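You operate a simulated robot arm through the tools that you are given. There is no shell and no other tool. Be economical: measure what you need, move in short steps, check, and stop when the job is done.

You are at the controls of a simulated robot arm. One attempt, no reset.

JOB
Open the air, blow the docked mould dry, shut the air and dab off the beads.
Fine: use the green sponge and put it back.

The check looks at the end state, three seconds after you hand in, the way a careful person would. Anything else that was tipped, shoved, dropped, spilled or broken makes it a failure.

ROBOT AND FRAMES
A 6-joint arm with a two-finger parallel gripper, fixed in place. Base frame: the origin is at the foot of the arm, x ahead of it, y to its left, z up; the work surface is at about z = 0. Lengths are in m, angles in degrees, forces in N, time in s.
With the tool pointing down near the work surface it reaches from about 0.16 to 0.42 m from the base axis. Its first joint turns from -66.0 to 66.0 degrees. Payload 1.57 kg.
The TCP is the grasp point between the finger pads, 0.03 m short of the fingertips. In the tool frame z runs along the fingers and y along their closing line. The gripper opens to 0.08 m. The fingers are 0.017 m wide and 0.012 m thick; the gripper's body (0.04 by 0.082 m) begins 0.08 m behind the TCP.
Orientation is that of the tool frame in the base frame, as a unit quaternion [x, y, z, w]. With the fingers straight down and closing along the base's y, the tool's x points along the base's -x, its y along +y and its z along -z.

CONTROLS
- The arm moves only by the tool nudge_tool. Its argument "steps" is a list of rows, each a list of 7 numbers: the shift along the tool's x, y, z in units of 30 mm (1.0 is 30 mm), then the turn, a rotation vector about the tool's x, y, z in units of 5 degrees (1.0 is 5 degrees), then the closure, from 0 (fully open) to 1 (shut). In form: [[dx, dy, dz, wx, wy, wz, fingers], ...]. A call has 1 to 10 rows; each row shifts and turns the commanded pose from where the row before left it, along the tool's axes as they then stand. A call with a number of a shift or a turn outside -1 to 1 is refused whole. Rows are played at 5 a second. More than 0.05 m and 8.6 degrees between two rows, or a gripper value outside its range, and nothing of the call is played. A pose out of reach is approached as far as the arm can. The call stops where the force on the tool passes 50 N (or 10 N more than at its start, if that is more) or the arm is blocked; 0.2 s more then pass. Each finger travels about 0.153 m/s and halts on what it meets, pressing with about 43 N; the grip force reading is that of the motor and also rises with nothing between the fingers. The clock runs only during rows and for 0.2 s after the last one: add rows that do not move to give the fingers time. The reply holds the time, the measured pose of the TCP, the force on the tool along the base axes, the opening and the grip force, in the units named above and with some noise, with the torque about the TCP (base axes, N m) and any sound that the robot's microphone picked up, and new pictures: "views" is both (left out), scene, wrist or none.
- Cameras (640 x 400 px; columns grow to the right, rows downward): "scene" is fixed at [0.0536, -0.3339, 0.4047]; the picture's right is [0.75, -0.67, 0.00], its down [-0.39, -0.44, -0.81] and it looks along [0.54, 0.60, -0.59] (base axes); focal length 266 px, centre (320, 200). "wrist" rides on the gripper at [0.072, -0.007, -0.122] in the tool frame; the picture's right is [0.09, 1.00, 0.00], its down [-0.84, 0.08, -0.54] and it looks along [-0.54, 0.05, 0.84] (tool axes); focal length 238 px, centre (320, 200). There is no depth. A picture from a camera that has moved, and an enlarged one, comes with that camera's place and axes in the base frame and with its lens. The place of the scene camera against the robot may be out by one fixed shift of up to 0.025 m in any direction.
- zoom(camera, box): a new picture of the part [left, top, right, bottom] of that camera's present view, enlarged. The clock stands still meanwhile.
- sign_off(): hands the job in; it is judged then, once.

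Work in short steps. Places have to be worked out from the pictures, the camera data and where the tool is seen: move nearer, look again, correct. Check each grasp and each placing, and mend what went wrong. You have 120 turns and 200 pictures in all, those below and enlarged ones among them. Open the gripper and draw the arm clear of the work before you hand the job in, unless the task says otherwise; then end with one line.

The tools are called after "Emit:" as a command line: name --pt "numbers of a row" for each row, then --argument value for the rest, lists and objects as JSON in quotes. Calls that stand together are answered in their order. nudge_tool: Moves the arm, as the interface text tells. Its arguments: {"type":"object","properties":{"steps":{"type":"array","items":{"type":"array","items":{"type":"number"}}},"views":{"type":"string","enum":["both","scene","wrist","none"]}},"required":["steps"]} The other tools are called the same way: zoom (camera, box) takes an enlarged picture of a part of a camera's view; sign_off () hands the job in.

At the start:

```text
time_s: 0.0
tcp_pos: [0.2242, -0.0431, 0.279]
ee_rot: [-0.001, 1.0, 0.0, 0.0]
wrist_force: [0.4, -0.1, -0.7]
ft_torque: [0.02, -0.01, 0.01]
gripper_width: 0.0801
grip_force: 0.1
```

scene: 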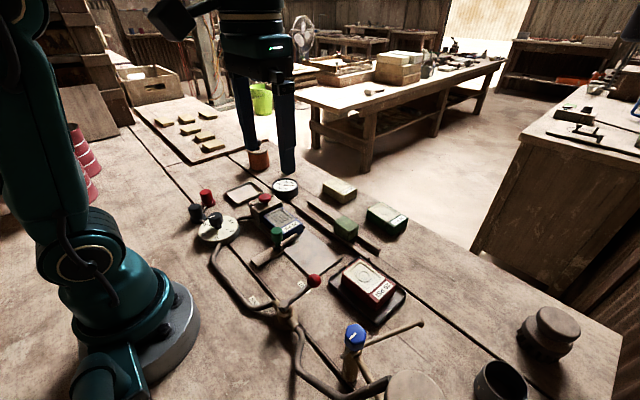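
wrist: 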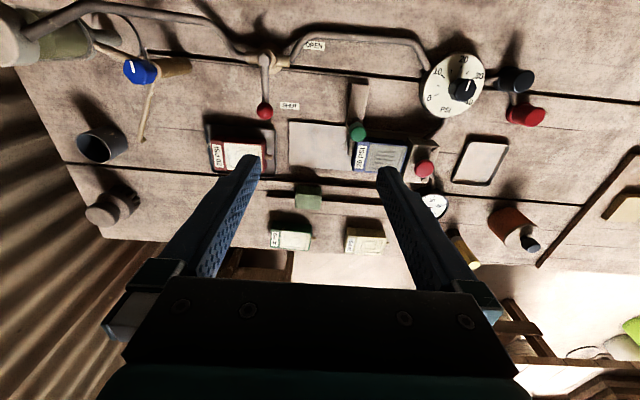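

The bench holds a pipe with a lever valve, a PSI regulator dial, moulds, a green sponge and other parts. I'll enlarge the views to identify each one.

Emit:
zoom --camera "scene" --box '[180, 130, 420, 280]'

Emit:
zoom --camera "scene" --box '[220, 250, 460, 400]'

Emit:
zoom --camera "wrist" --box '[180, 20, 420, 170]'

Emit:
zoom --camera "wrist" --box '[340, 40, 580, 190]'

Emit:
zoom --camera "wrist" --box '[240, 120, 440, 260]'

```text
2.67 times, centred on (300, 205) of scene
camera zoom: at [0.0536, -0.3339, 0.4047], right [0.75, -0.67, 0.0], down [-0.39, -0.44, -0.81], along [0.54, 0.6, -0.59], focal length 708 px, centre (373, 187)
```

zoom: 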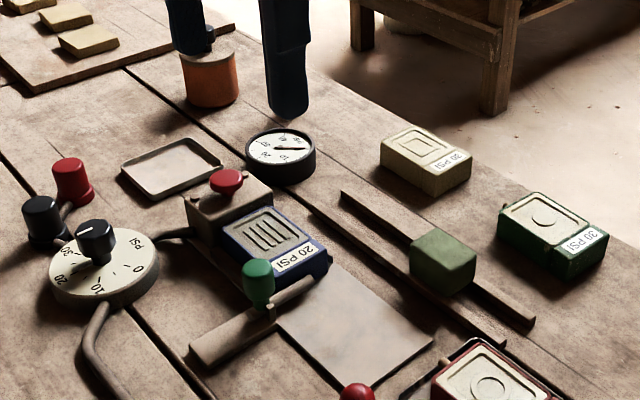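

```text
2.67 times, centred on (340, 325) of scene
camera zoom: at [0.0536, -0.3339, 0.4047], right [0.75, -0.67, 0.0], down [-0.39, -0.44, -0.81], along [0.54, 0.6, -0.59], focal length 708 px, centre (267, -133)
```

zoom: 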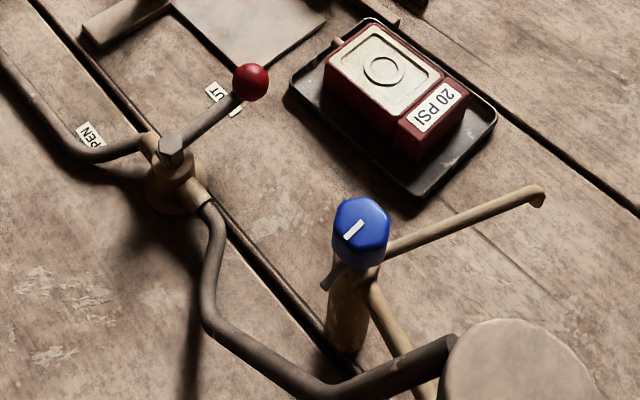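

```text
2.67 times, centred on (300, 95) of wrist
camera zoom: at [0.1533, -0.0491, 0.4023], right [-0.09, 1.0, 0.0], down [0.84, 0.08, 0.54], along [0.54, 0.05, -0.84], focal length 636 px, centre (373, 480)
```

zoom: 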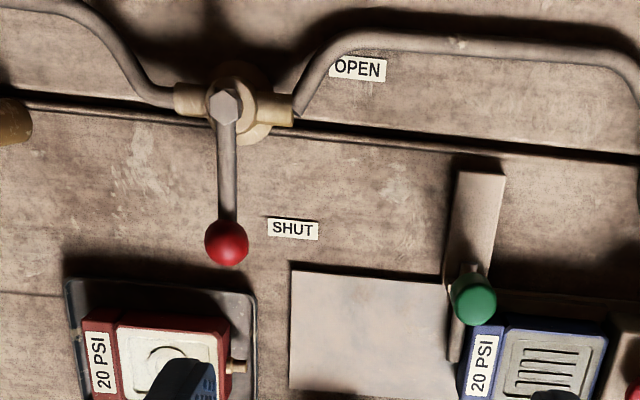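

```text
2.67 times, centred on (460, 115) of wrist
camera zoom: at [0.1533, -0.0491, 0.4023], right [-0.09, 1.0, 0.0], down [0.84, 0.08, 0.54], along [0.54, 0.05, -0.84], focal length 636 px, centre (-53, 427)
```

zoom: 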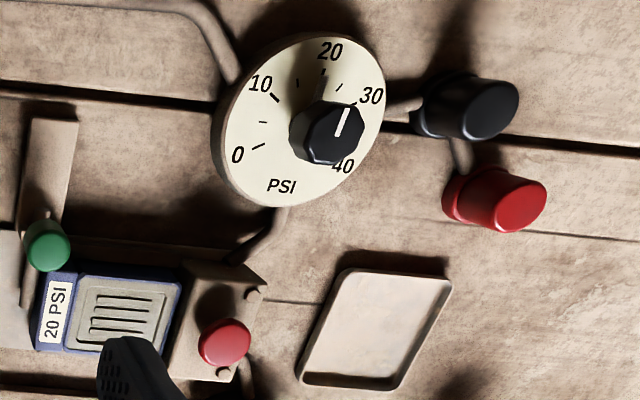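

```text
2.86 times, centred on (340, 190) of wrist
camera zoom: at [0.1533, -0.0491, 0.4023], right [-0.09, 1.0, 0.0], down [0.84, 0.08, 0.54], along [0.54, 0.05, -0.84], focal length 681 px, centre (263, 229)
```

zoom: 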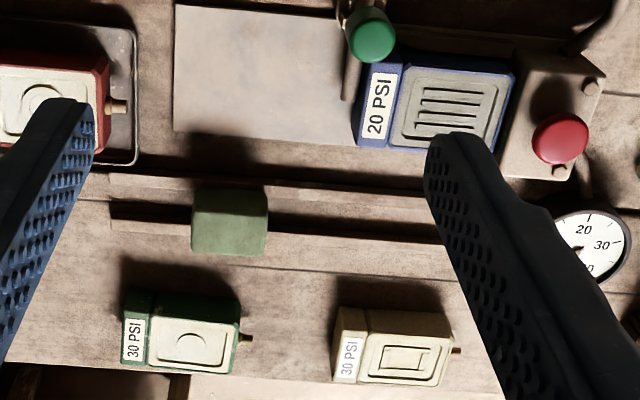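

I can make out a lever valve set to SHUT, a regulator dial, a blue mould labelled 20 PSI with a red button on its dock, a gauge, and the green sponge on rails. I'll move to the left while staying high for a closer look at the regulator and dock.

Emit:
nudge_tool --pt "0 1 0 0 0 0 0" --pt "0 1 0 0 0 0 0" --pt "0 1 0 0 0 0 0" --pt "0 1 0 0 0 0 0" --pt "0 1 0 0 0 0 0" --pt "0 0 0 0 0 0 0" --views "wrist"

```text
time_s: 1.4
tcp_pos: [0.2261, 0.1086, 0.2808]
ee_rot: [-0.001, 1.0, 0.0, 0.0]
wrist_force: [1.4, -0.4, 0.0]
ft_torque: [-0.01, 0.03, -0.01]
gripper_width: 0.0801
grip_force: 0.1
camera wrist: at [0.1543, 0.1023, 0.4042], right [-0.09, 1.0, 0.0], down [0.84, 0.08, 0.54], along [0.54, 0.05, -0.84], focal length 238 px, centre (320, 200)
```

wrist: 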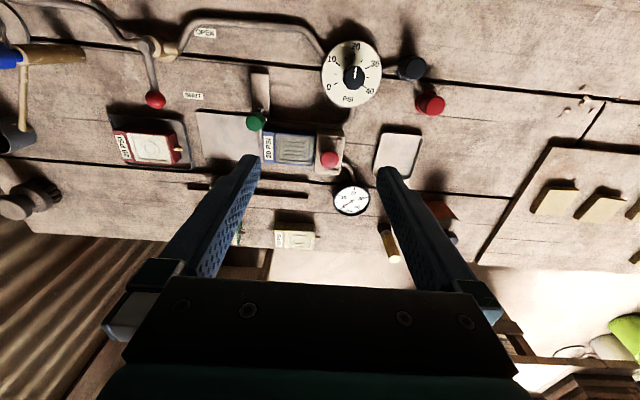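

Emit:
zoom --camera "wrist" --box '[300, 30, 460, 130]'

Emit:
zoom --camera "wrist" --box '[240, 110, 400, 220]'

```text
4.00 times, centred on (380, 80) of wrist
camera zoom: at [0.1543, 0.1023, 0.4042], right [-0.09, 1.0, 0.0], down [0.84, 0.08, 0.54], along [0.54, 0.05, -0.84], focal length 953 px, centre (80, 680)
```

zoom: 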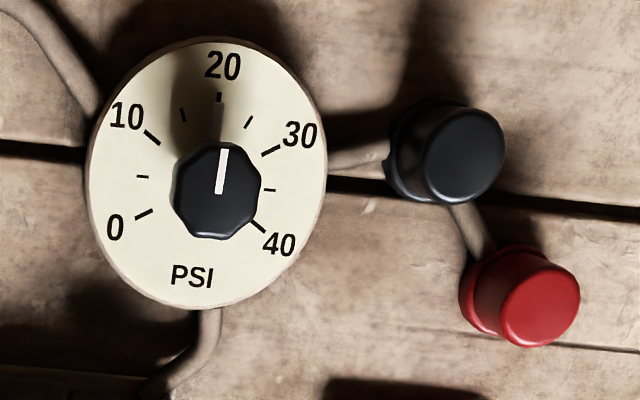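

```text
3.64 times, centred on (320, 165) of wrist
camera zoom: at [0.1543, 0.1023, 0.4042], right [-0.09, 1.0, 0.0], down [0.84, 0.08, 0.54], along [0.54, 0.05, -0.84], focal length 867 px, centre (320, 327)
```

zoom: 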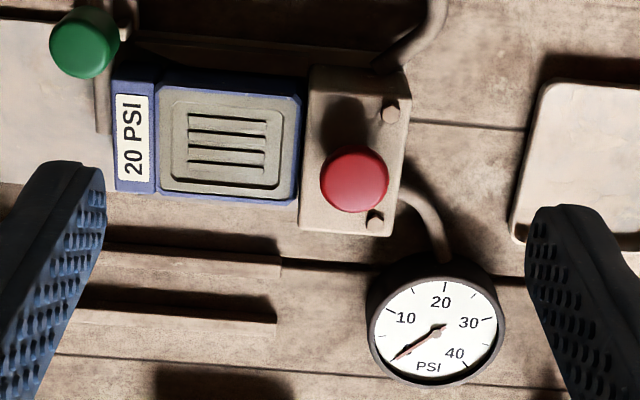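

The regulator mark sits on 20, matching the mould's label, and the gauge reads 0. I place the lever ball at about (0.235, -0.120, 0.053) and its hub at (0.173, -0.119). I'll close the fingers and go to the -y side of the ball.

Emit:
nudge_tool --pt "0 -0.96 0 0 0 0 1" --pt "0 -0.96 0 0 0 0 1" --pt "0 -0.96 0 0 0 0 1" --pt "0 -0.96 0 0 0 0 1" --pt "0 -0.96 0 0 0 0 1" --pt "0 -0.96 0 0 0 0 1" --pt "0 -0.96 0 0 0 0 1" --pt "0 -0.96 0 0 0 0 1" --pt "0 -0.96 0 0 0 0 1" --pt "0 0 0 0 0 0 1" --views "none"

Emit:
nudge_tool --pt "0 0 1 0 0 0 1" --pt "0 0 1 0 0 0 1" --pt "0 0 1 0 0 0 1" --pt "0 0 1 0 0 0 1" --pt "0 0 1 0 0 0 1" --pt "0 0 0.5 0 0 0 1" --pt "0 0 0 0 0 0 1" --views "both"

```text
time_s: 3.6
tcp_pos: [0.2244, -0.1529, 0.28]
ee_rot: [-0.001, 1.0, 0.0, 0.0]
wrist_force: [0.2, 0.5, -1.2]
ft_torque: [0.06, -0.03, 0.01]
gripper_width: 0.0
grip_force: 21.4
```

```text
time_s: 5.2
tcp_pos: [0.2243, -0.1507, 0.1162]
ee_rot: [-0.002, 1.0, 0.0, 0.0]
wrist_force: [1.1, -1.1, 0.3]
ft_torque: [0.02, 0.01, -0.04]
gripper_width: 0.0
grip_force: 21.3
camera wrist: at [0.1531, -0.1583, 0.2388], right [-0.09, 1.0, 0.0], down [0.84, 0.08, 0.54], along [0.54, 0.05, -0.84], focal length 238 px, centre (320, 200)
```

scene: 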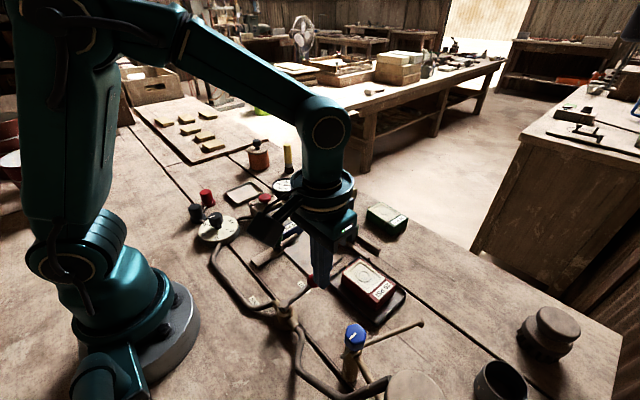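
wrist: 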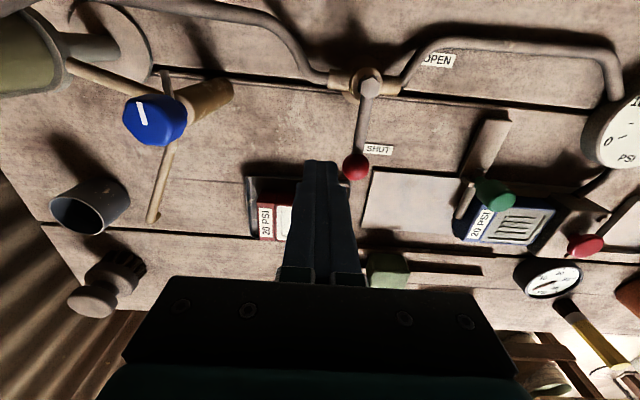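

The ball position holds up at (0.235, -0.121). I'll lower to z = 0.072 and sweep the lever along the first part of the arc toward OPEN.

Emit:
nudge_tool --pt "0 0 0.75 0 0 0 1" --pt "0 0 0.75 0 0 0 1" --pt "-0.12 0.32 0 0 0 0 1" --pt "-0.13 0.5 0 0 0 0 1" --pt "0 0.52 0 0 0 0 1" --pt "0.14 0.5 0 0 0 0 1" --pt "0 0 0 0 0 0 1" --views "wrist"

```text
time_s: 6.8
tcp_pos: [0.2303, -0.0974, 0.0681]
ee_rot: [-0.001, 1.0, -0.001, 0.001]
wrist_force: [-0.2, -0.6, -0.4]
ft_torque: [0.02, -0.03, -0.04]
gripper_width: 0.0001
grip_force: 21.1
camera wrist: at [0.158, -0.1035, 0.1913], right [-0.09, 1.0, 0.0], down [0.84, 0.08, 0.54], along [0.54, 0.05, -0.84], focal length 238 px, centre (320, 200)
```

wrist: 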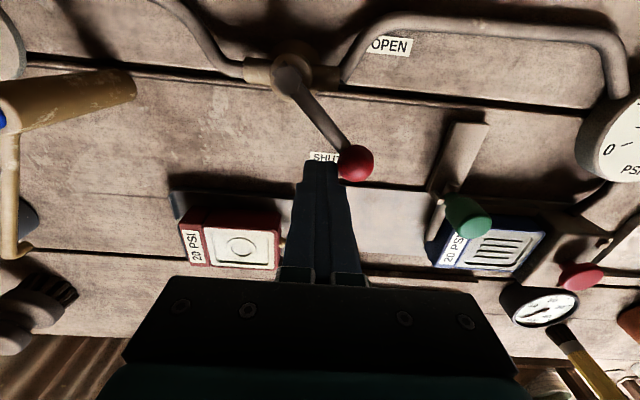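

The lever is following, now about 35° round. I'll continue the arc to OPEN.

Emit:
nudge_tool --pt "0.26 0.44 0 0 0 0 1" --pt "0.37 0.36 0 0 0 0 1" --pt "0.45 0.25 0 0 0 0 1" --pt "0.15 0 0 0 0 0 1" --pt "0 0 0 0 0 0 1" --views "wrist"

```text
time_s: 8.0
tcp_pos: [0.1935, -0.0657, 0.0707]
ee_rot: [-0.002, 1.0, 0.0, 0.005]
wrist_force: [22.3, 3.5, 0.2]
ft_torque: [0.03, -0.44, -0.12]
gripper_width: 0.0001
grip_force: 21.6
camera wrist: at [0.1205, -0.0721, 0.1927], right [-0.09, 1.0, 0.0], down [0.83, 0.08, 0.55], along [0.55, 0.05, -0.83], focal length 238 px, centre (320, 200)
```

wrist: 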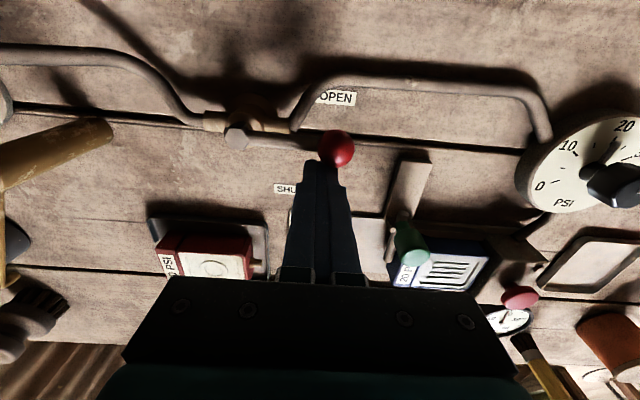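

The lever now lies along the pipe at OPEN, and 22 N of resistance says it's at its stop. I'll back off, rise, and move over the dock to read the gauge.

Emit:
nudge_tool --pt "-0.6 0 0 0 0 0 1" --pt "0 0 -1 0 0 0 1" --pt "0 0 -1 0 0 0 1" --pt "0 0.9 -1 0 0 0 1" --pt "-0.5 1 -0.5 0 0 0 1" --pt "-0.7 1 0 0 0 0 1" --pt "-0.7 1 0 0 0 0 1" --pt "0 0 0 0 0 0 1" --views "wrist"

Emit:
zoom --camera "wrist" --box '[220, 60, 480, 230]'

Emit:
zoom --camera "scene" --box '[200, 150, 400, 290]'

```text
time_s: 9.8
tcp_pos: [0.2653, 0.052, 0.1726]
ee_rot: [-0.001, 1.0, -0.001, 0.0]
wrist_force: [0.0, -0.1, 0.3]
ft_torque: [0.03, -0.03, 0.02]
gripper_width: 0.0
grip_force: 21.8
camera wrist: at [0.1944, 0.0457, 0.2969], right [-0.09, 1.0, 0.0], down [0.84, 0.08, 0.54], along [0.54, 0.05, -0.84], focal length 238 px, centre (320, 200)
```

wrist: 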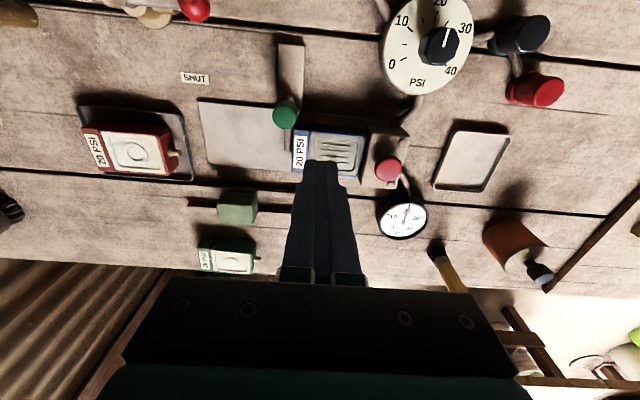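

```text
2.35 times, centred on (350, 145) of wrist
camera zoom: at [0.1944, 0.0457, 0.2969], right [-0.09, 1.0, 0.0], down [0.84, 0.08, 0.54], along [0.54, 0.05, -0.84], focal length 561 px, centre (249, 329)
```

zoom: 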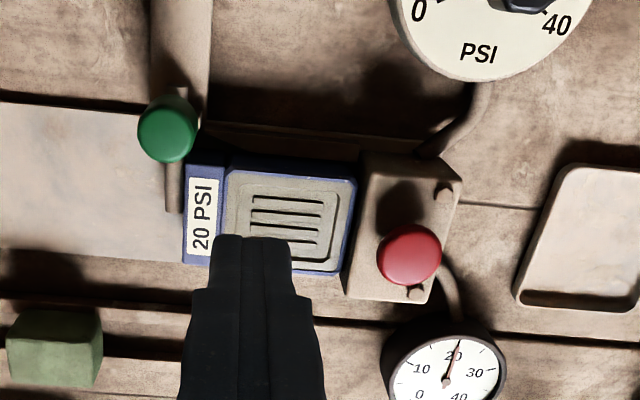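

```text
2.86 times, centred on (300, 220) of scene
camera zoom: at [0.0536, -0.3339, 0.4047], right [0.75, -0.67, 0.0], down [-0.39, -0.44, -0.81], along [0.54, 0.6, -0.59], focal length 759 px, centre (377, 143)
```

zoom: 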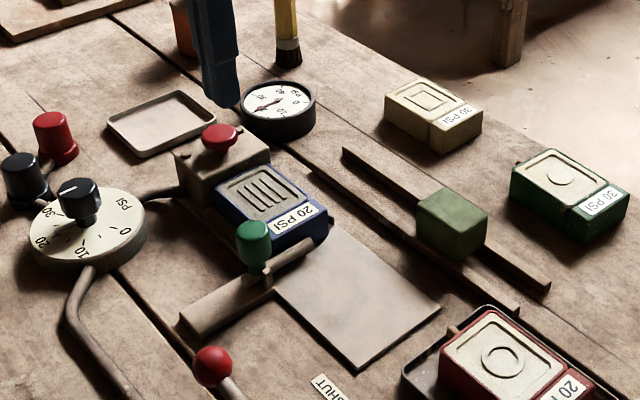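

The gauge reads about 20 with the air open, as the label asks. The dock's red button top is near (0.300, 0.131, 0.059), so I'll go above it with closed fingers.

Emit:
nudge_tool --pt "-0.4 0.88 0 0 0 0 1" --pt "-0.38 0.88 0 0 0 0 1" --pt "-0.38 0.87 0 0 0 0 1" --pt "0 0 0.8 0 0 0 1" --pt "0 0 0.8 0 0 0 1" --pt "0 0 0.4 0 0 0 1" --pt "0 0 0 0 0 0 1" --views "both"

Emit:
zoom --camera "scene" --box '[200, 150, 360, 260]'

```text
time_s: 11.4
tcp_pos: [0.3019, 0.1295, 0.1146]
ee_rot: [-0.002, 1.0, 0.0, 0.001]
wrist_force: [0.0, -0.2, 0.9]
ft_torque: [0.02, 0.02, 0.01]
gripper_width: 0.0
grip_force: 21.1
camera wrist: at [0.2303, 0.1248, 0.238], right [-0.09, 1.0, 0.0], down [0.84, 0.08, 0.54], along [0.54, 0.05, -0.84], focal length 238 px, centre (320, 200)
```

scene: 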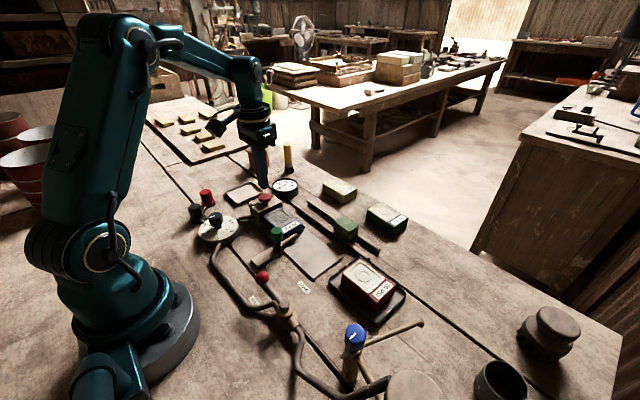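
wrist: 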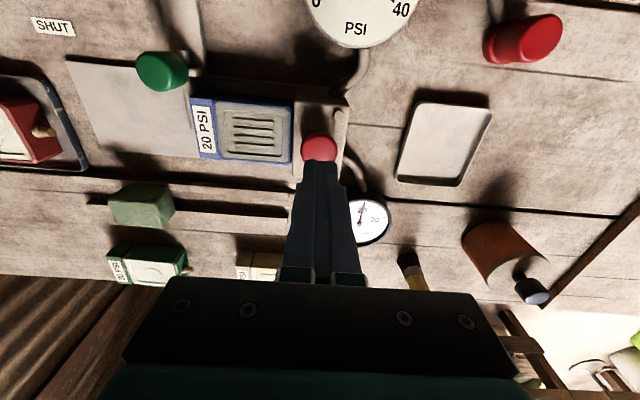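

```text
3.64 times, centred on (280, 205) of scene
camera zoom: at [0.0536, -0.3339, 0.4047], right [0.75, -0.67, 0.0], down [-0.39, -0.44, -0.81], along [0.54, 0.6, -0.59], focal length 966 px, centre (466, 182)
```

zoom: 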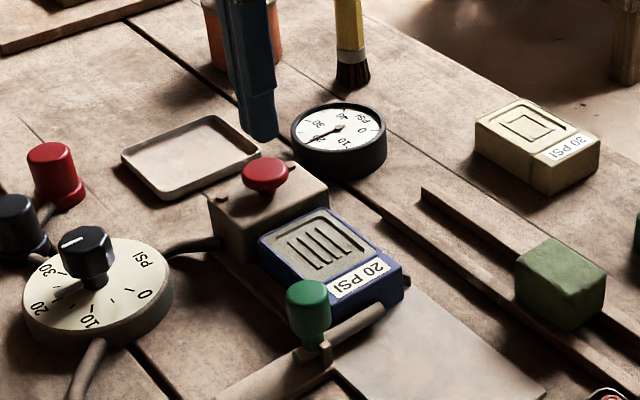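

The tip is over the button. I'll lower gently onto it and press, watching force and sound.

Emit:
nudge_tool --pt "0.13 0.04 0.4 0 0 0 1" --pt "0 0 0.3 0 0 0 1" --pt "0 0 0.15 0 0 0 1" --pt "0 0 0.15 0 0 0 1" --pt "0 0 0 0 0 0 1" --views "none"

```text
time_s: 12.6
tcp_pos: [0.2973, 0.1305, 0.0844]
ee_rot: [-0.001, 1.0, 0.0, -0.001]
wrist_force: [2.2, -0.1, 1.9]
ft_torque: [-0.02, -0.07, 0.01]
gripper_width: 0.0
grip_force: 21.3
heard: click
```

A click was heard at light force. I'll look at what changed.

Emit:
nudge_tool --pt "0 0 0 0 0 0 1" --pt "0 0 0 0 0 0 1" --views "both"

Emit:
zoom --camera "scene" --box '[200, 150, 360, 260]'

Emit:
zoom --camera "wrist" --box '[180, 60, 400, 260]'

```text
time_s: 13.2
tcp_pos: [0.2979, 0.1312, 0.0829]
ee_rot: [0.0, 1.0, 0.0, 0.0]
wrist_force: [0.9, -0.3, 2.9]
ft_torque: [0.0, -0.02, -0.02]
gripper_width: 0.0
grip_force: 20.6
camera wrist: at [0.226, 0.1255, 0.2073], right [-0.09, 1.0, 0.0], down [0.84, 0.08, 0.54], along [0.54, 0.05, -0.84], focal length 238 px, centre (320, 200)
```

scene: 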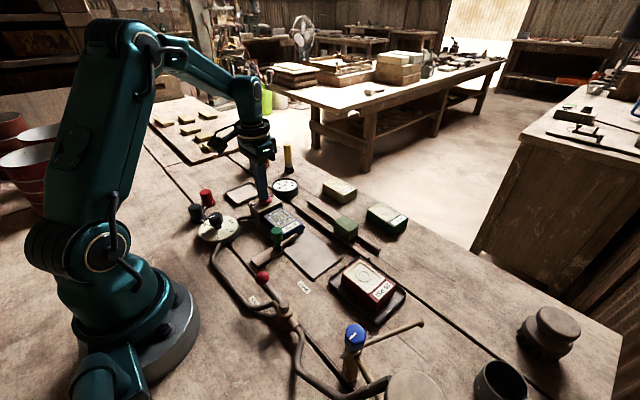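
wrist: 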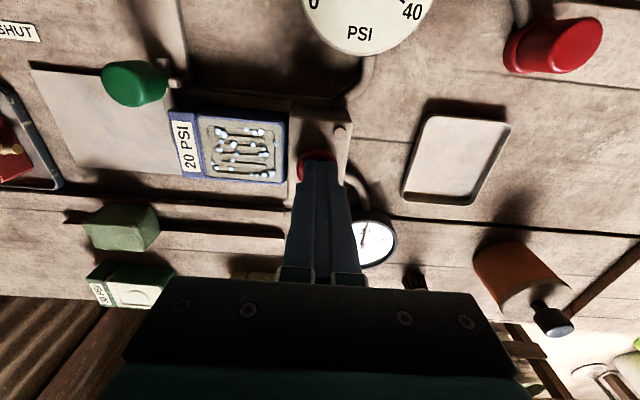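

```text
3.64 times, centred on (280, 205) of scene
camera zoom: at [0.0536, -0.3339, 0.4047], right [0.75, -0.67, 0.0], down [-0.39, -0.44, -0.81], along [0.54, 0.6, -0.59], focal length 966 px, centre (466, 182)
```

zoom: 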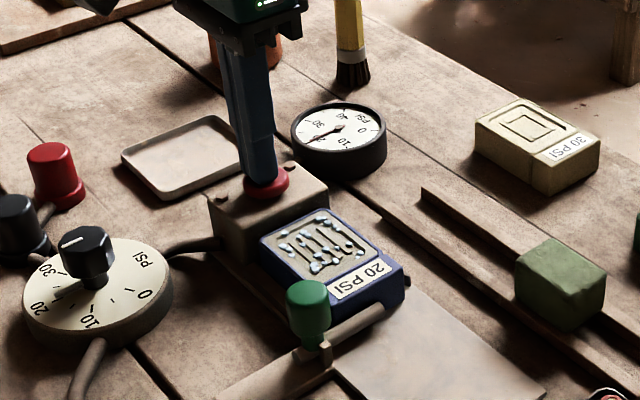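

```text
2.00 times, centred on (290, 160) of wrist
camera zoom: at [0.226, 0.1255, 0.2073], right [-0.09, 1.0, 0.0], down [0.84, 0.08, 0.54], along [0.54, 0.05, -0.84], focal length 477 px, centre (380, 280)
```

zoom: 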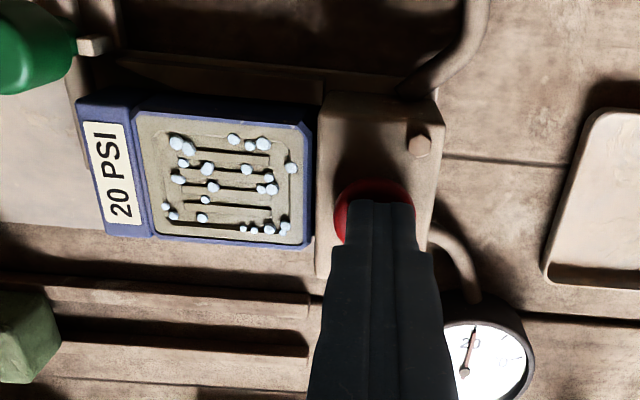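

The button is down and beads of water are coming out of the mould. I'll hold it and watch until they stop growing.

Emit:
nudge_tool --pt "0 0 0 0 0 0 1" --pt "0 0 0 0 0 0 1" --pt "0 0 0 0 0 0 1" --pt "0 0 0 0 0 0 1" --pt "0 0 0 0 0 0 1" --pt "0 0 0 0 0 0 1" --pt "0 0 0 0 0 0 1" --pt "0 0 0 0 0 0 1" --pt "0 0 0 0 0 0 1" --pt "0 0 0 0 0 0 1" --views "wrist"

Emit:
zoom --camera "wrist" --box '[180, 60, 400, 260]'

```text
time_s: 15.4
tcp_pos: [0.2969, 0.1325, 0.084]
ee_rot: [-0.001, 1.0, -0.001, 0.0]
wrist_force: [0.0, 0.7, 3.3]
ft_torque: [0.02, 0.01, -0.03]
gripper_width: 0.0
grip_force: 21.6
camera wrist: at [0.226, 0.1255, 0.2073], right [-0.09, 1.0, 0.0], down [0.84, 0.08, 0.54], along [0.54, 0.05, -0.84], focal length 238 px, centre (320, 200)
```

wrist: 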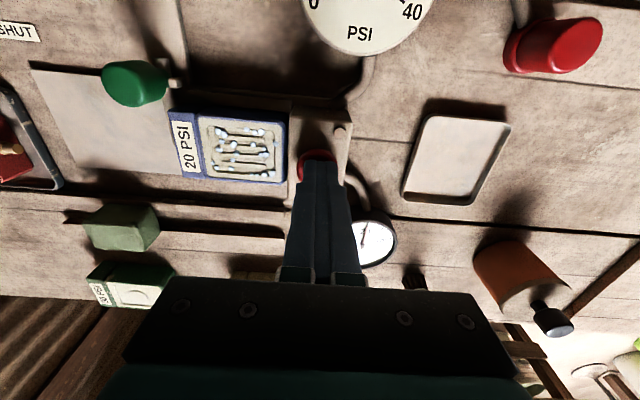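

```text
2.00 times, centred on (290, 160) of wrist
camera zoom: at [0.226, 0.1255, 0.2073], right [-0.09, 1.0, 0.0], down [0.84, 0.08, 0.54], along [0.54, 0.05, -0.84], focal length 477 px, centre (380, 280)
```

zoom: 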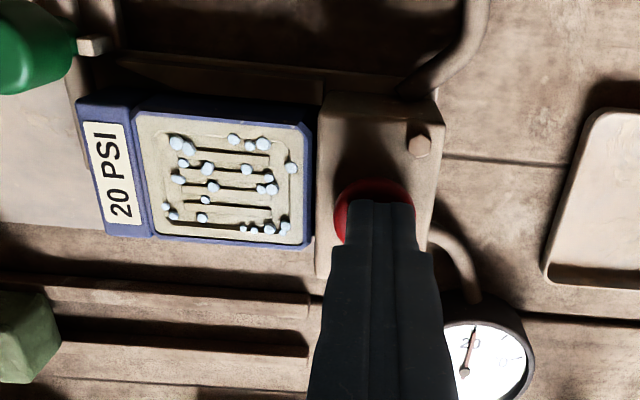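

The beads haven't changed, but the face has gone paler as it dries. I'll hold longer to see whether it settles.

Emit:
nudge_tool --pt "0 0 0 0 0 0 1" --pt "0 0 0 0 0 0 1" --pt "0 0 0 0 0 0 1" --pt "0 0 0 0 0 0 1" --pt "0 0 0 0 0 0 1" --pt "0 0 0 0 0 0 1" --pt "0 0 0 0 0 0 1" --pt "0 0 0 0 0 0 1" --pt "0 0 0 0 0 0 1" --pt "0 0 0 0 0 0 1" --views "none"

Emit:
zoom --camera "wrist" --box '[180, 60, 400, 260]'

```text
time_s: 17.6
tcp_pos: [0.2977, 0.1325, 0.083]
ee_rot: [-0.001, 1.0, -0.001, 0.0]
wrist_force: [-0.6, 0.5, 3.1]
ft_torque: [-0.02, 0.05, -0.01]
gripper_width: 0.0001
grip_force: 21.0
```

```text
2.00 times, centred on (290, 160) of wrist
camera zoom: at [0.226, 0.1255, 0.2073], right [-0.09, 1.0, 0.0], down [0.84, 0.08, 0.54], along [0.54, 0.05, -0.84], focal length 477 px, centre (380, 280)
```

zoom: 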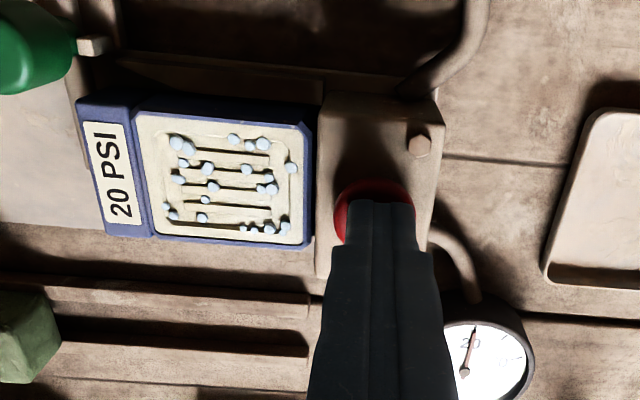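

It is still getting paler, so I'll hold on.

Emit:
nudge_tool --pt "0 0 0 0 0 0 1" --pt "0 0 0 0 0 0 1" --pt "0 0 0 0 0 0 1" --pt "0 0 0 0 0 0 1" --pt "0 0 0 0 0 0 1" --pt "0 0 0 0 0 0 1" --pt "0 0 0 0 0 0 1" --pt "0 0 0 0 0 0 1" --pt "0 0 0 0 0 0 1" --pt "0 0 0 0 0 0 1" --views "none"

Emit:
zoom --camera "wrist" --box '[180, 60, 400, 260]'

```text
time_s: 19.8
tcp_pos: [0.2982, 0.1311, 0.084]
ee_rot: [-0.001, 1.0, 0.0, -0.001]
wrist_force: [-1.3, -1.1, 2.6]
ft_torque: [-0.02, 0.03, -0.01]
gripper_width: 0.0
grip_force: 20.9
```

```text
2.00 times, centred on (290, 160) of wrist
camera zoom: at [0.2261, 0.1255, 0.2073], right [-0.09, 1.0, 0.0], down [0.84, 0.08, 0.54], along [0.54, 0.05, -0.84], focal length 477 px, centre (380, 280)
```

zoom: 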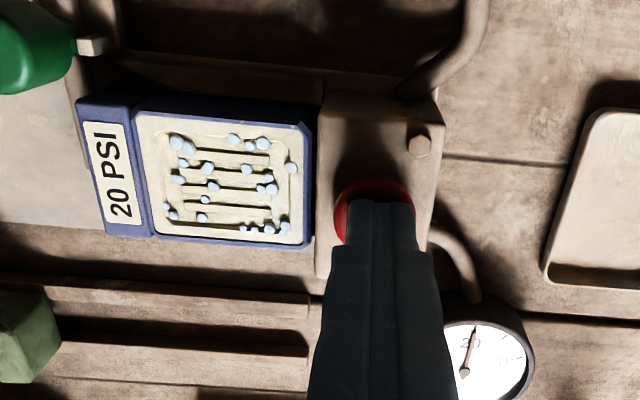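

The face has stopped changing, so it's dry. I'll lift off the button and check whether it springs back.

Emit:
nudge_tool --pt "0 0 -0.6 0 0 0 1" --pt "0 0 -0.8 0 0 0 1" --pt "0 0 -0.8 0 0 0 1" --pt "0 0 0 0 0 0 1" --views "none"

Emit:
zoom --camera "wrist" --box '[180, 60, 400, 260]'

Emit:
zoom --camera "scene" --box '[200, 150, 360, 260]'

```text
time_s: 20.8
tcp_pos: [0.2977, 0.1313, 0.1502]
ee_rot: [-0.001, 1.0, 0.0, 0.0]
wrist_force: [0.2, -0.3, -0.8]
ft_torque: [0.01, 0.04, 0.0]
gripper_width: 0.0
grip_force: 21.1
```

```text
2.00 times, centred on (290, 160) of wrist
camera zoom: at [0.2261, 0.1242, 0.2731], right [-0.09, 1.0, 0.0], down [0.84, 0.08, 0.54], along [0.54, 0.05, -0.84], focal length 477 px, centre (380, 280)
```

zoom: 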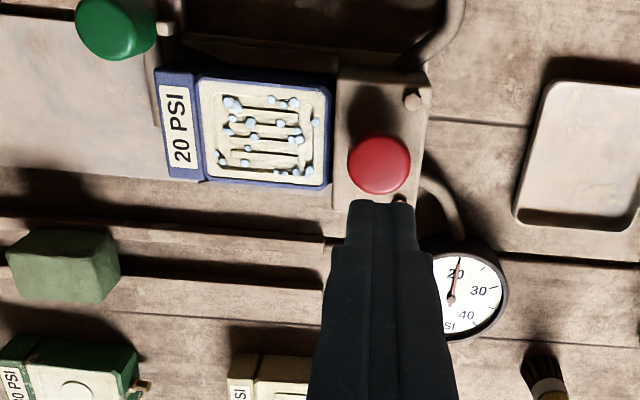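

```text
3.64 times, centred on (280, 205) of scene
camera zoom: at [0.0536, -0.3339, 0.4047], right [0.75, -0.67, 0.0], down [-0.39, -0.44, -0.81], along [0.54, 0.6, -0.59], focal length 966 px, centre (466, 182)
```

zoom: 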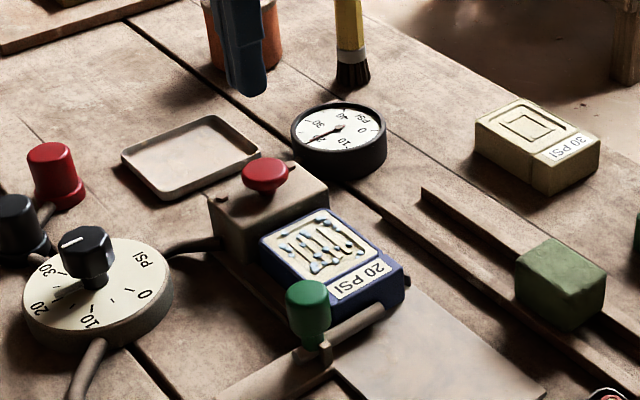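

The button sprang back, so it's momentary. Next I shut the air. The pipe runs close behind the ball at about its own height, so I'll come down on the -x side with the tip just above the pipe. First I'll go over the spot and look.

Emit:
nudge_tool --pt "0.7 -0.92 0 0 0 0 1" --pt "0.7 -0.92 0 0 0 0 1" --pt "0.7 -0.92 0 0 0 0 1" --pt "0.7 -0.92 0 0 0 0 1" --pt "0.7 -0.92 0 0 0 0 1" --pt "0.7 -0.92 0 0 0 0 1" --pt "0.75 -0.95 0 0 0 0 1" --pt "0 0 0.8 0 0 0 1" --pt "0 0 0 0 0 0 1" --pt "0 0 0 0 0 0 1" --views "both"

Emit:
zoom --camera "scene" --box '[180, 190, 340, 330]'

```text
time_s: 23.0
tcp_pos: [0.1482, -0.0613, 0.1257]
ee_rot: [-0.001, 1.0, 0.0, 0.0]
wrist_force: [0.0, -0.3, -0.1]
ft_torque: [0.0, -0.01, -0.01]
gripper_width: 0.0
grip_force: 21.0
camera wrist: at [0.0771, -0.0682, 0.2486], right [-0.09, 1.0, 0.0], down [0.84, 0.08, 0.54], along [0.54, 0.05, -0.84], focal length 238 px, centre (320, 200)
```

scene: 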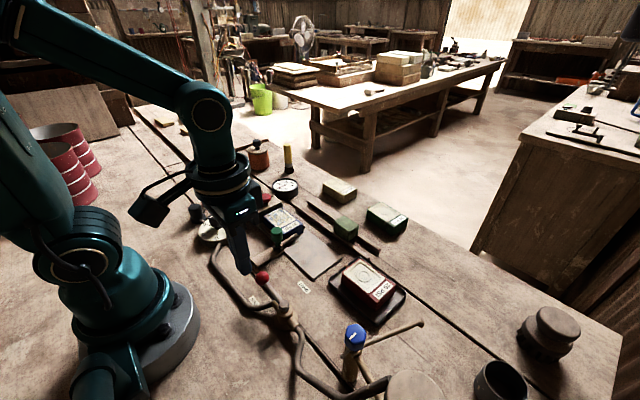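
wrist: 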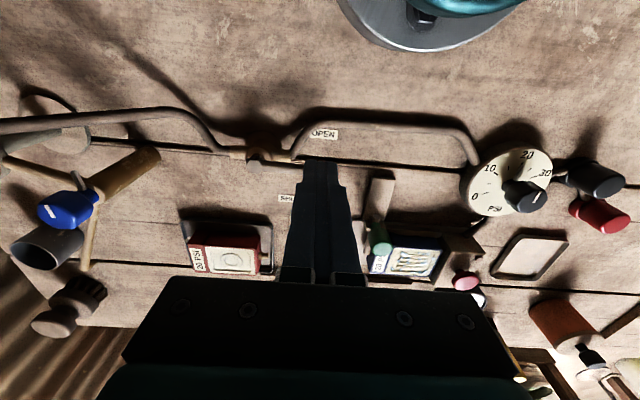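

```text
2.86 times, centred on (260, 260) of scene
camera zoom: at [0.0536, -0.3339, 0.4047], right [0.75, -0.67, 0.0], down [-0.39, -0.44, -0.81], along [0.54, 0.6, -0.59], focal length 759 px, centre (491, 29)
```

zoom: 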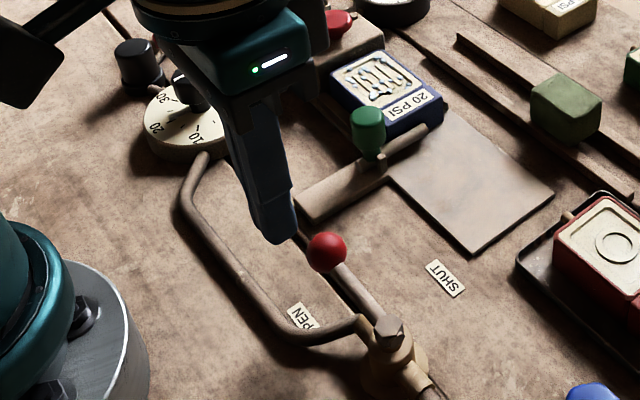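

Reach is fine here and the tip is behind the ball. I'll lower the tip to about 0.052 and check the force.

Emit:
nudge_tool --pt "0 0 0.7 0 0 0 1" --pt "0 0 0.5 0 0 0 1" --pt "0 0 0.2 0 0 0 1" --pt "0 0 0 0 0 0 1" --views "scene"

Emit:
zoom --camera "scene" --box '[200, 210, 340, 330]'

```text
time_s: 24.0
tcp_pos: [0.1473, -0.0615, 0.0836]
ee_rot: [-0.001, 1.0, 0.0, 0.0]
wrist_force: [0.9, -0.2, 0.5]
ft_torque: [-0.01, 0.0, -0.01]
gripper_width: 0.0
grip_force: 21.7
```

scene: 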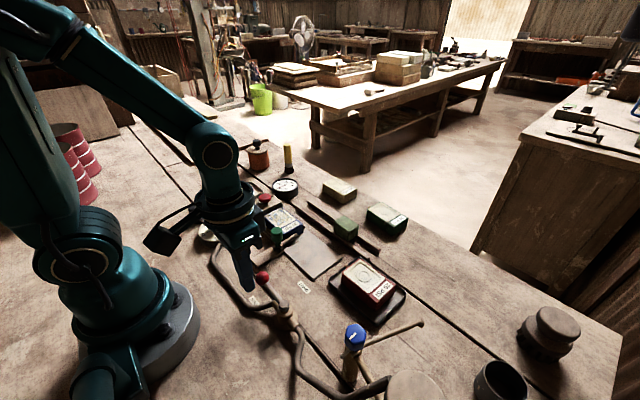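

```text
3.33 times, centred on (270, 270) of scene
camera zoom: at [0.0536, -0.3339, 0.4047], right [0.75, -0.67, 0.0], down [-0.39, -0.44, -0.81], along [0.54, 0.6, -0.59], focal length 885 px, centre (487, -33)
```

zoom: 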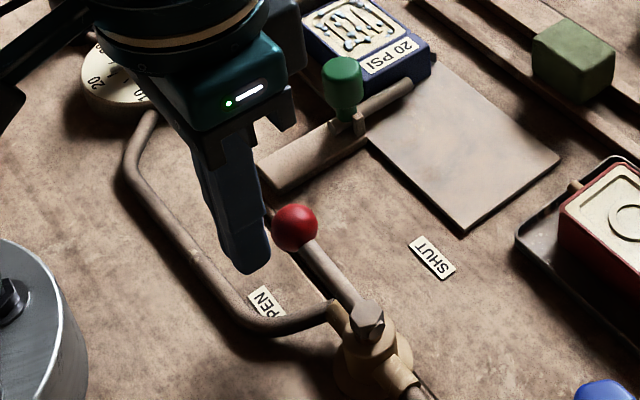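

The tip is clear and level with the ball. I'll sweep the lever back to SHUT.

Emit:
nudge_tool --pt "-0.63 0.08 0 0 0 0 1" --pt "-0.52 0 0.1 0 0 0 1" --pt "-0.5 -0.14 0.1 0 0 0 1" --pt "-0.45 -0.27 0 0 0 0 1" --pt "-0.36 -0.38 0 0 0 0 1" --pt "-0.25 -0.46 0 0 0 0 1" --pt "-0.03 -0.23 0 0 0 0 1" --pt "0 0 0 0 0 0 1" --views "wrist"

```text
time_s: 25.8
tcp_pos: [0.2316, -0.0995, 0.0775]
ee_rot: [0.002, 1.0, 0.005, -0.001]
wrist_force: [7.8, 47.1, -0.4]
ft_torque: [1.34, -0.19, 0.38]
gripper_width: 0.0001
grip_force: 20.9
camera wrist: at [0.1591, -0.1072, 0.2006], right [-0.09, 1.0, 0.01], down [0.84, 0.07, 0.54], along [0.54, 0.06, -0.84], focal length 238 px, centre (320, 200)
```

wrist: 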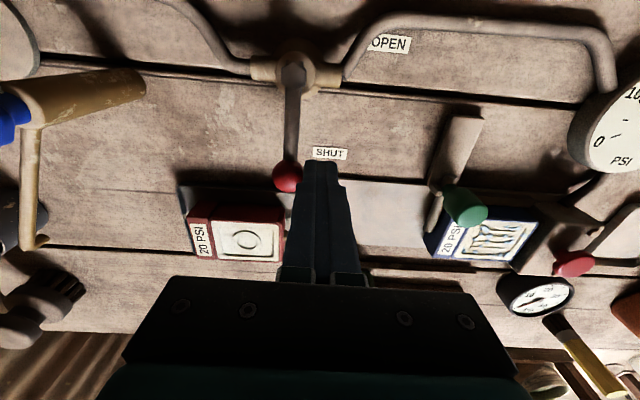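

The lever is firmly at its SHUT stop. I'll back off, rise, open the gripper, and move to view the sponge and gauge.

Emit:
nudge_tool --pt "0 0.5 0 0 0 0 1" --pt "0 0.2 -1 0 0 0 1" --pt "0 0 -1 0 0 0 1" --pt "-0.8 0.3 -1 0 0 0 0.6" --pt "-0.8 0.3 -0.7 0 0 0 0.3" --pt "-0.8 0.3 0 0 0 0 0.3" --pt "-0.8 0.3 0 0 0 0 0.3" --pt "0 0 0 0 0 0 0.3" --views "wrist"

Emit:
zoom --camera "wrist" --box '[200, 60, 500, 250]'

Emit:
zoom --camera "scene" --box '[220, 150, 420, 310]'

```text
time_s: 27.6
tcp_pos: [0.3276, -0.0479, 0.1875]
ee_rot: [-0.001, 1.0, 0.0, 0.0]
wrist_force: [0.5, 0.1, -0.2]
ft_torque: [0.01, -0.01, -0.01]
gripper_width: 0.0558
grip_force: 0.2
camera wrist: at [0.2559, -0.0538, 0.3111], right [-0.09, 1.0, 0.0], down [0.84, 0.08, 0.54], along [0.54, 0.05, -0.84], focal length 238 px, centre (320, 200)
```

wrist: 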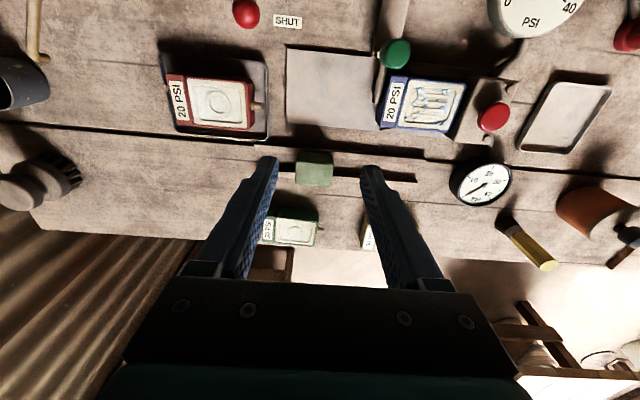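

```text
2.11 times, centred on (350, 155) of wrist
camera zoom: at [0.2559, -0.0538, 0.3111], right [-0.09, 1.0, 0.0], down [0.84, 0.08, 0.54], along [0.54, 0.05, -0.84], focal length 502 px, centre (257, 295)
```

zoom: 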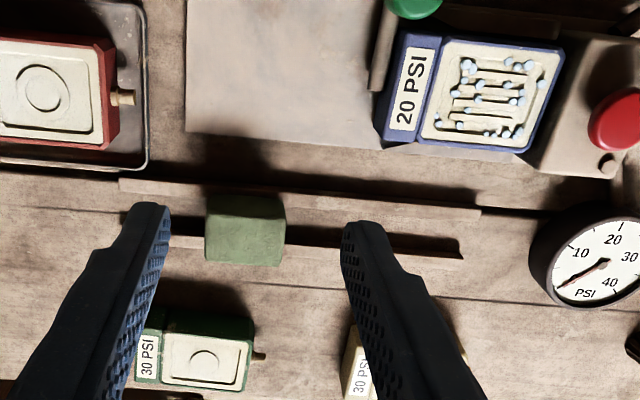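

```text
2.50 times, centred on (320, 230) of scene
camera zoom: at [0.0536, -0.3339, 0.4047], right [0.75, -0.67, 0.0], down [-0.39, -0.44, -0.81], along [0.54, 0.6, -0.59], focal length 664 px, centre (320, 125)
```

zoom: 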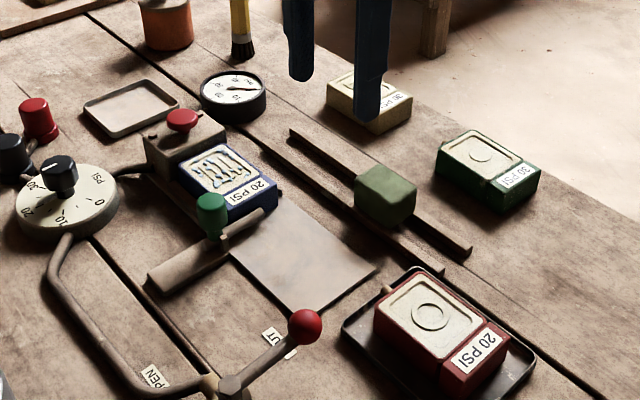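

The gauge is back to 0 and the lever is at SHUT. I'll zoom on the sponge for its edges.

Emit:
zoom --camera "wrist" --box '[270, 135, 370, 200]'

Emit:
zoom --camera "scene" --box '[300, 190, 400, 260]'

```text
6.15 times, centred on (320, 168) of wrist
camera zoom: at [0.2559, -0.0538, 0.3111], right [-0.09, 1.0, 0.0], down [0.84, 0.08, 0.54], along [0.54, 0.05, -0.84], focal length 1467 px, centre (320, 400)
```

zoom: 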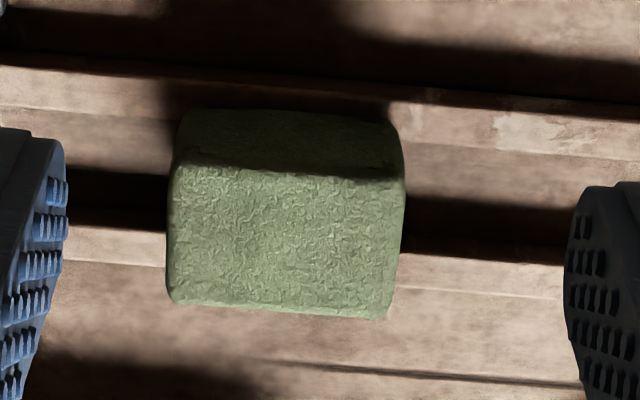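

```text
5.71 times, centred on (350, 225) of scene
camera zoom: at [0.0536, -0.3339, 0.4047], right [0.75, -0.67, 0.0], down [-0.39, -0.44, -0.81], along [0.54, 0.6, -0.59], focal length 1518 px, centre (149, 57)
```

zoom: 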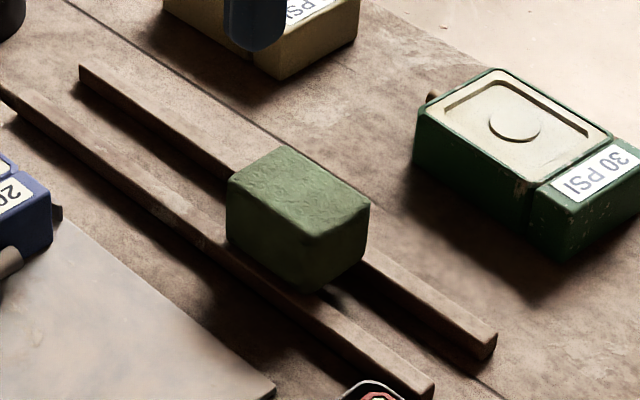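

The sponge is roughly 45 × 32 × 30 mm, centred near (0.391, -0.049) with its top at about z = 0.043. I'll move above it with the gripper open and come part of the way down to check alignment.

Emit:
nudge_tool --pt "-0.7 0 0 0 0 0 0" --pt "-0.7 0 0 0 0 0 0" --pt "-0.71 0 0 0 0 0 0" --pt "0 0 0.9 0 0 0 0" --pt "0 0 0.9 0 0 0 0" --pt "0 0 0.7 0 0 0 0" --pt "0 0 0 0 0 0 0" --views "both"

Emit:
zoom --camera "scene" --box '[290, 170, 410, 260]'

```text
time_s: 29.2
tcp_pos: [0.3765, -0.0492, 0.1064]
ee_rot: [-0.001, 1.0, 0.0, 0.0]
wrist_force: [0.5, -0.7, 0.6]
ft_torque: [0.0, 0.0, 0.0]
gripper_width: 0.0804
grip_force: 0.1
out of reach, approached as far as the arm can: row 3
camera wrist: at [0.3049, -0.0545, 0.2297], right [-0.09, 1.0, 0.0], down [0.84, 0.08, 0.54], along [0.54, 0.05, -0.84], focal length 238 px, centre (320, 200)
```

scene: 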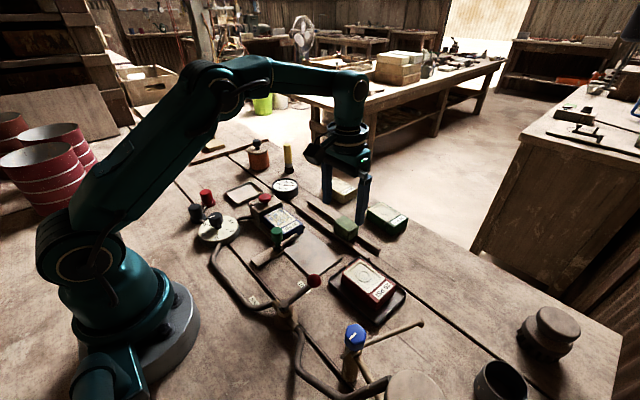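
wrist: 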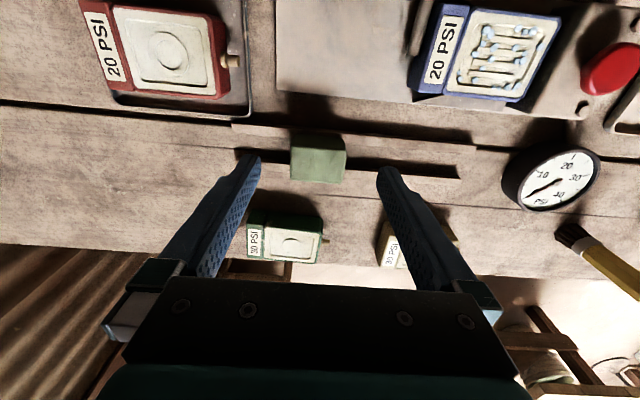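

```text
4.44 times, centred on (350, 215) of scene
camera zoom: at [0.0536, -0.3339, 0.4047], right [0.75, -0.67, 0.0], down [-0.39, -0.44, -0.81], along [0.54, 0.6, -0.59], focal length 1181 px, centre (187, 133)
```

zoom: 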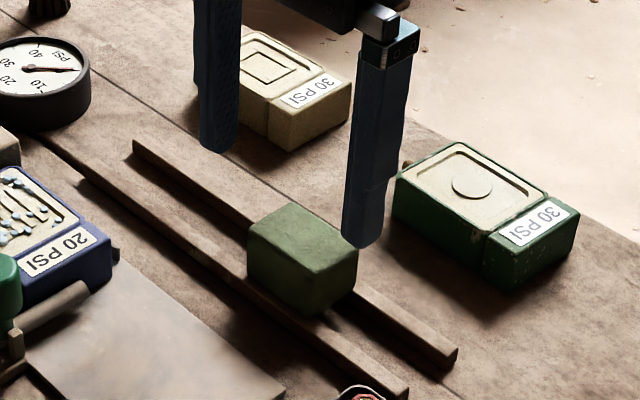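

Alignment in y is good and the sponge is at about x = 0.388. I'll shift forward 10 mm while lowering, since reach improves lower down.

Emit:
nudge_tool --pt "0 0 0.8 0 0 0 0" --pt "-0.15 0 0.4 0 0 0 0" --pt "-0.15 0 0.4 0 0 0 0" --pt "0 0 0 0 0 0 0" --views "both"

Emit:
zoom --camera "scene" --box '[290, 170, 410, 260]'

```text
time_s: 30.2
tcp_pos: [0.3855, -0.0471, 0.057]
ee_rot: [0.0, 1.0, -0.001, 0.0]
wrist_force: [-0.2, -0.3, -0.1]
ft_torque: [0.01, -0.06, 0.0]
gripper_width: 0.0799
grip_force: 0.1
camera wrist: at [0.3147, -0.0538, 0.1797], right [-0.09, 1.0, 0.0], down [0.84, 0.08, 0.54], along [0.54, 0.05, -0.84], focal length 238 px, centre (320, 200)
```

scene: 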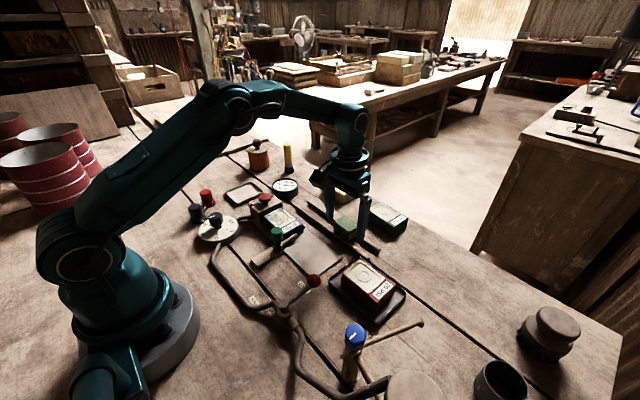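
wrist: 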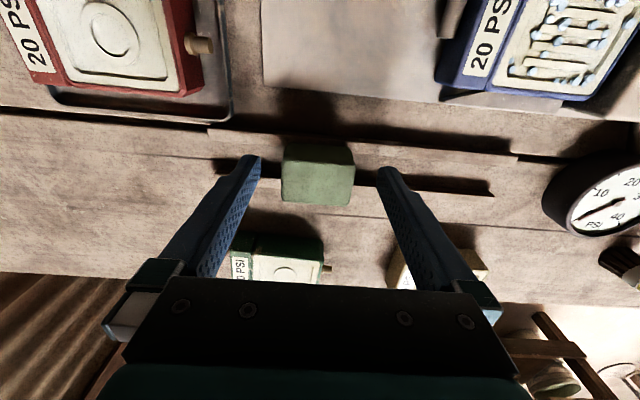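

```text
4.44 times, centred on (350, 215) of scene
camera zoom: at [0.0536, -0.3339, 0.4047], right [0.75, -0.67, 0.0], down [-0.39, -0.44, -0.81], along [0.54, 0.6, -0.59], focal length 1181 px, centre (187, 133)
```

zoom: 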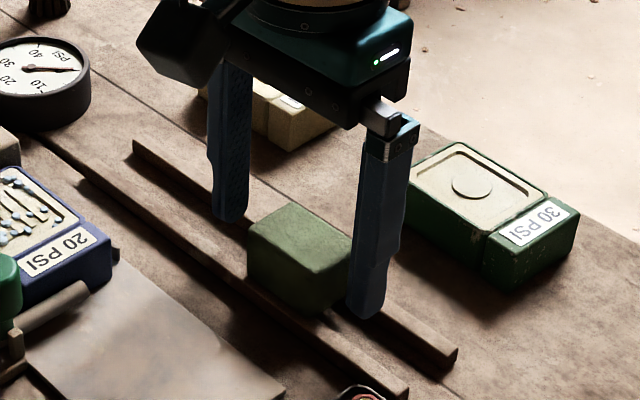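

The fingers straddle the sponge symmetrically. I'll raise slightly so more sponge sticks out below the tips, then close gently.

Emit:
nudge_tool --pt "0 0 -0.12 0 0 0 0" --pt "0 0 0 0 0 0 0.4" --pt "0 0 0 0 0 0 0.5" --pt "0 0 0 0 0 0 0.55" --pt "0 0 0 0 0 0 0.55" --views "none"

```text
time_s: 31.4
tcp_pos: [0.3861, -0.0473, 0.0612]
ee_rot: [-0.002, 1.0, 0.0, -0.001]
wrist_force: [0.6, 0.1, 0.2]
ft_torque: [0.01, -0.03, -0.05]
gripper_width: 0.0486
grip_force: 42.9
```

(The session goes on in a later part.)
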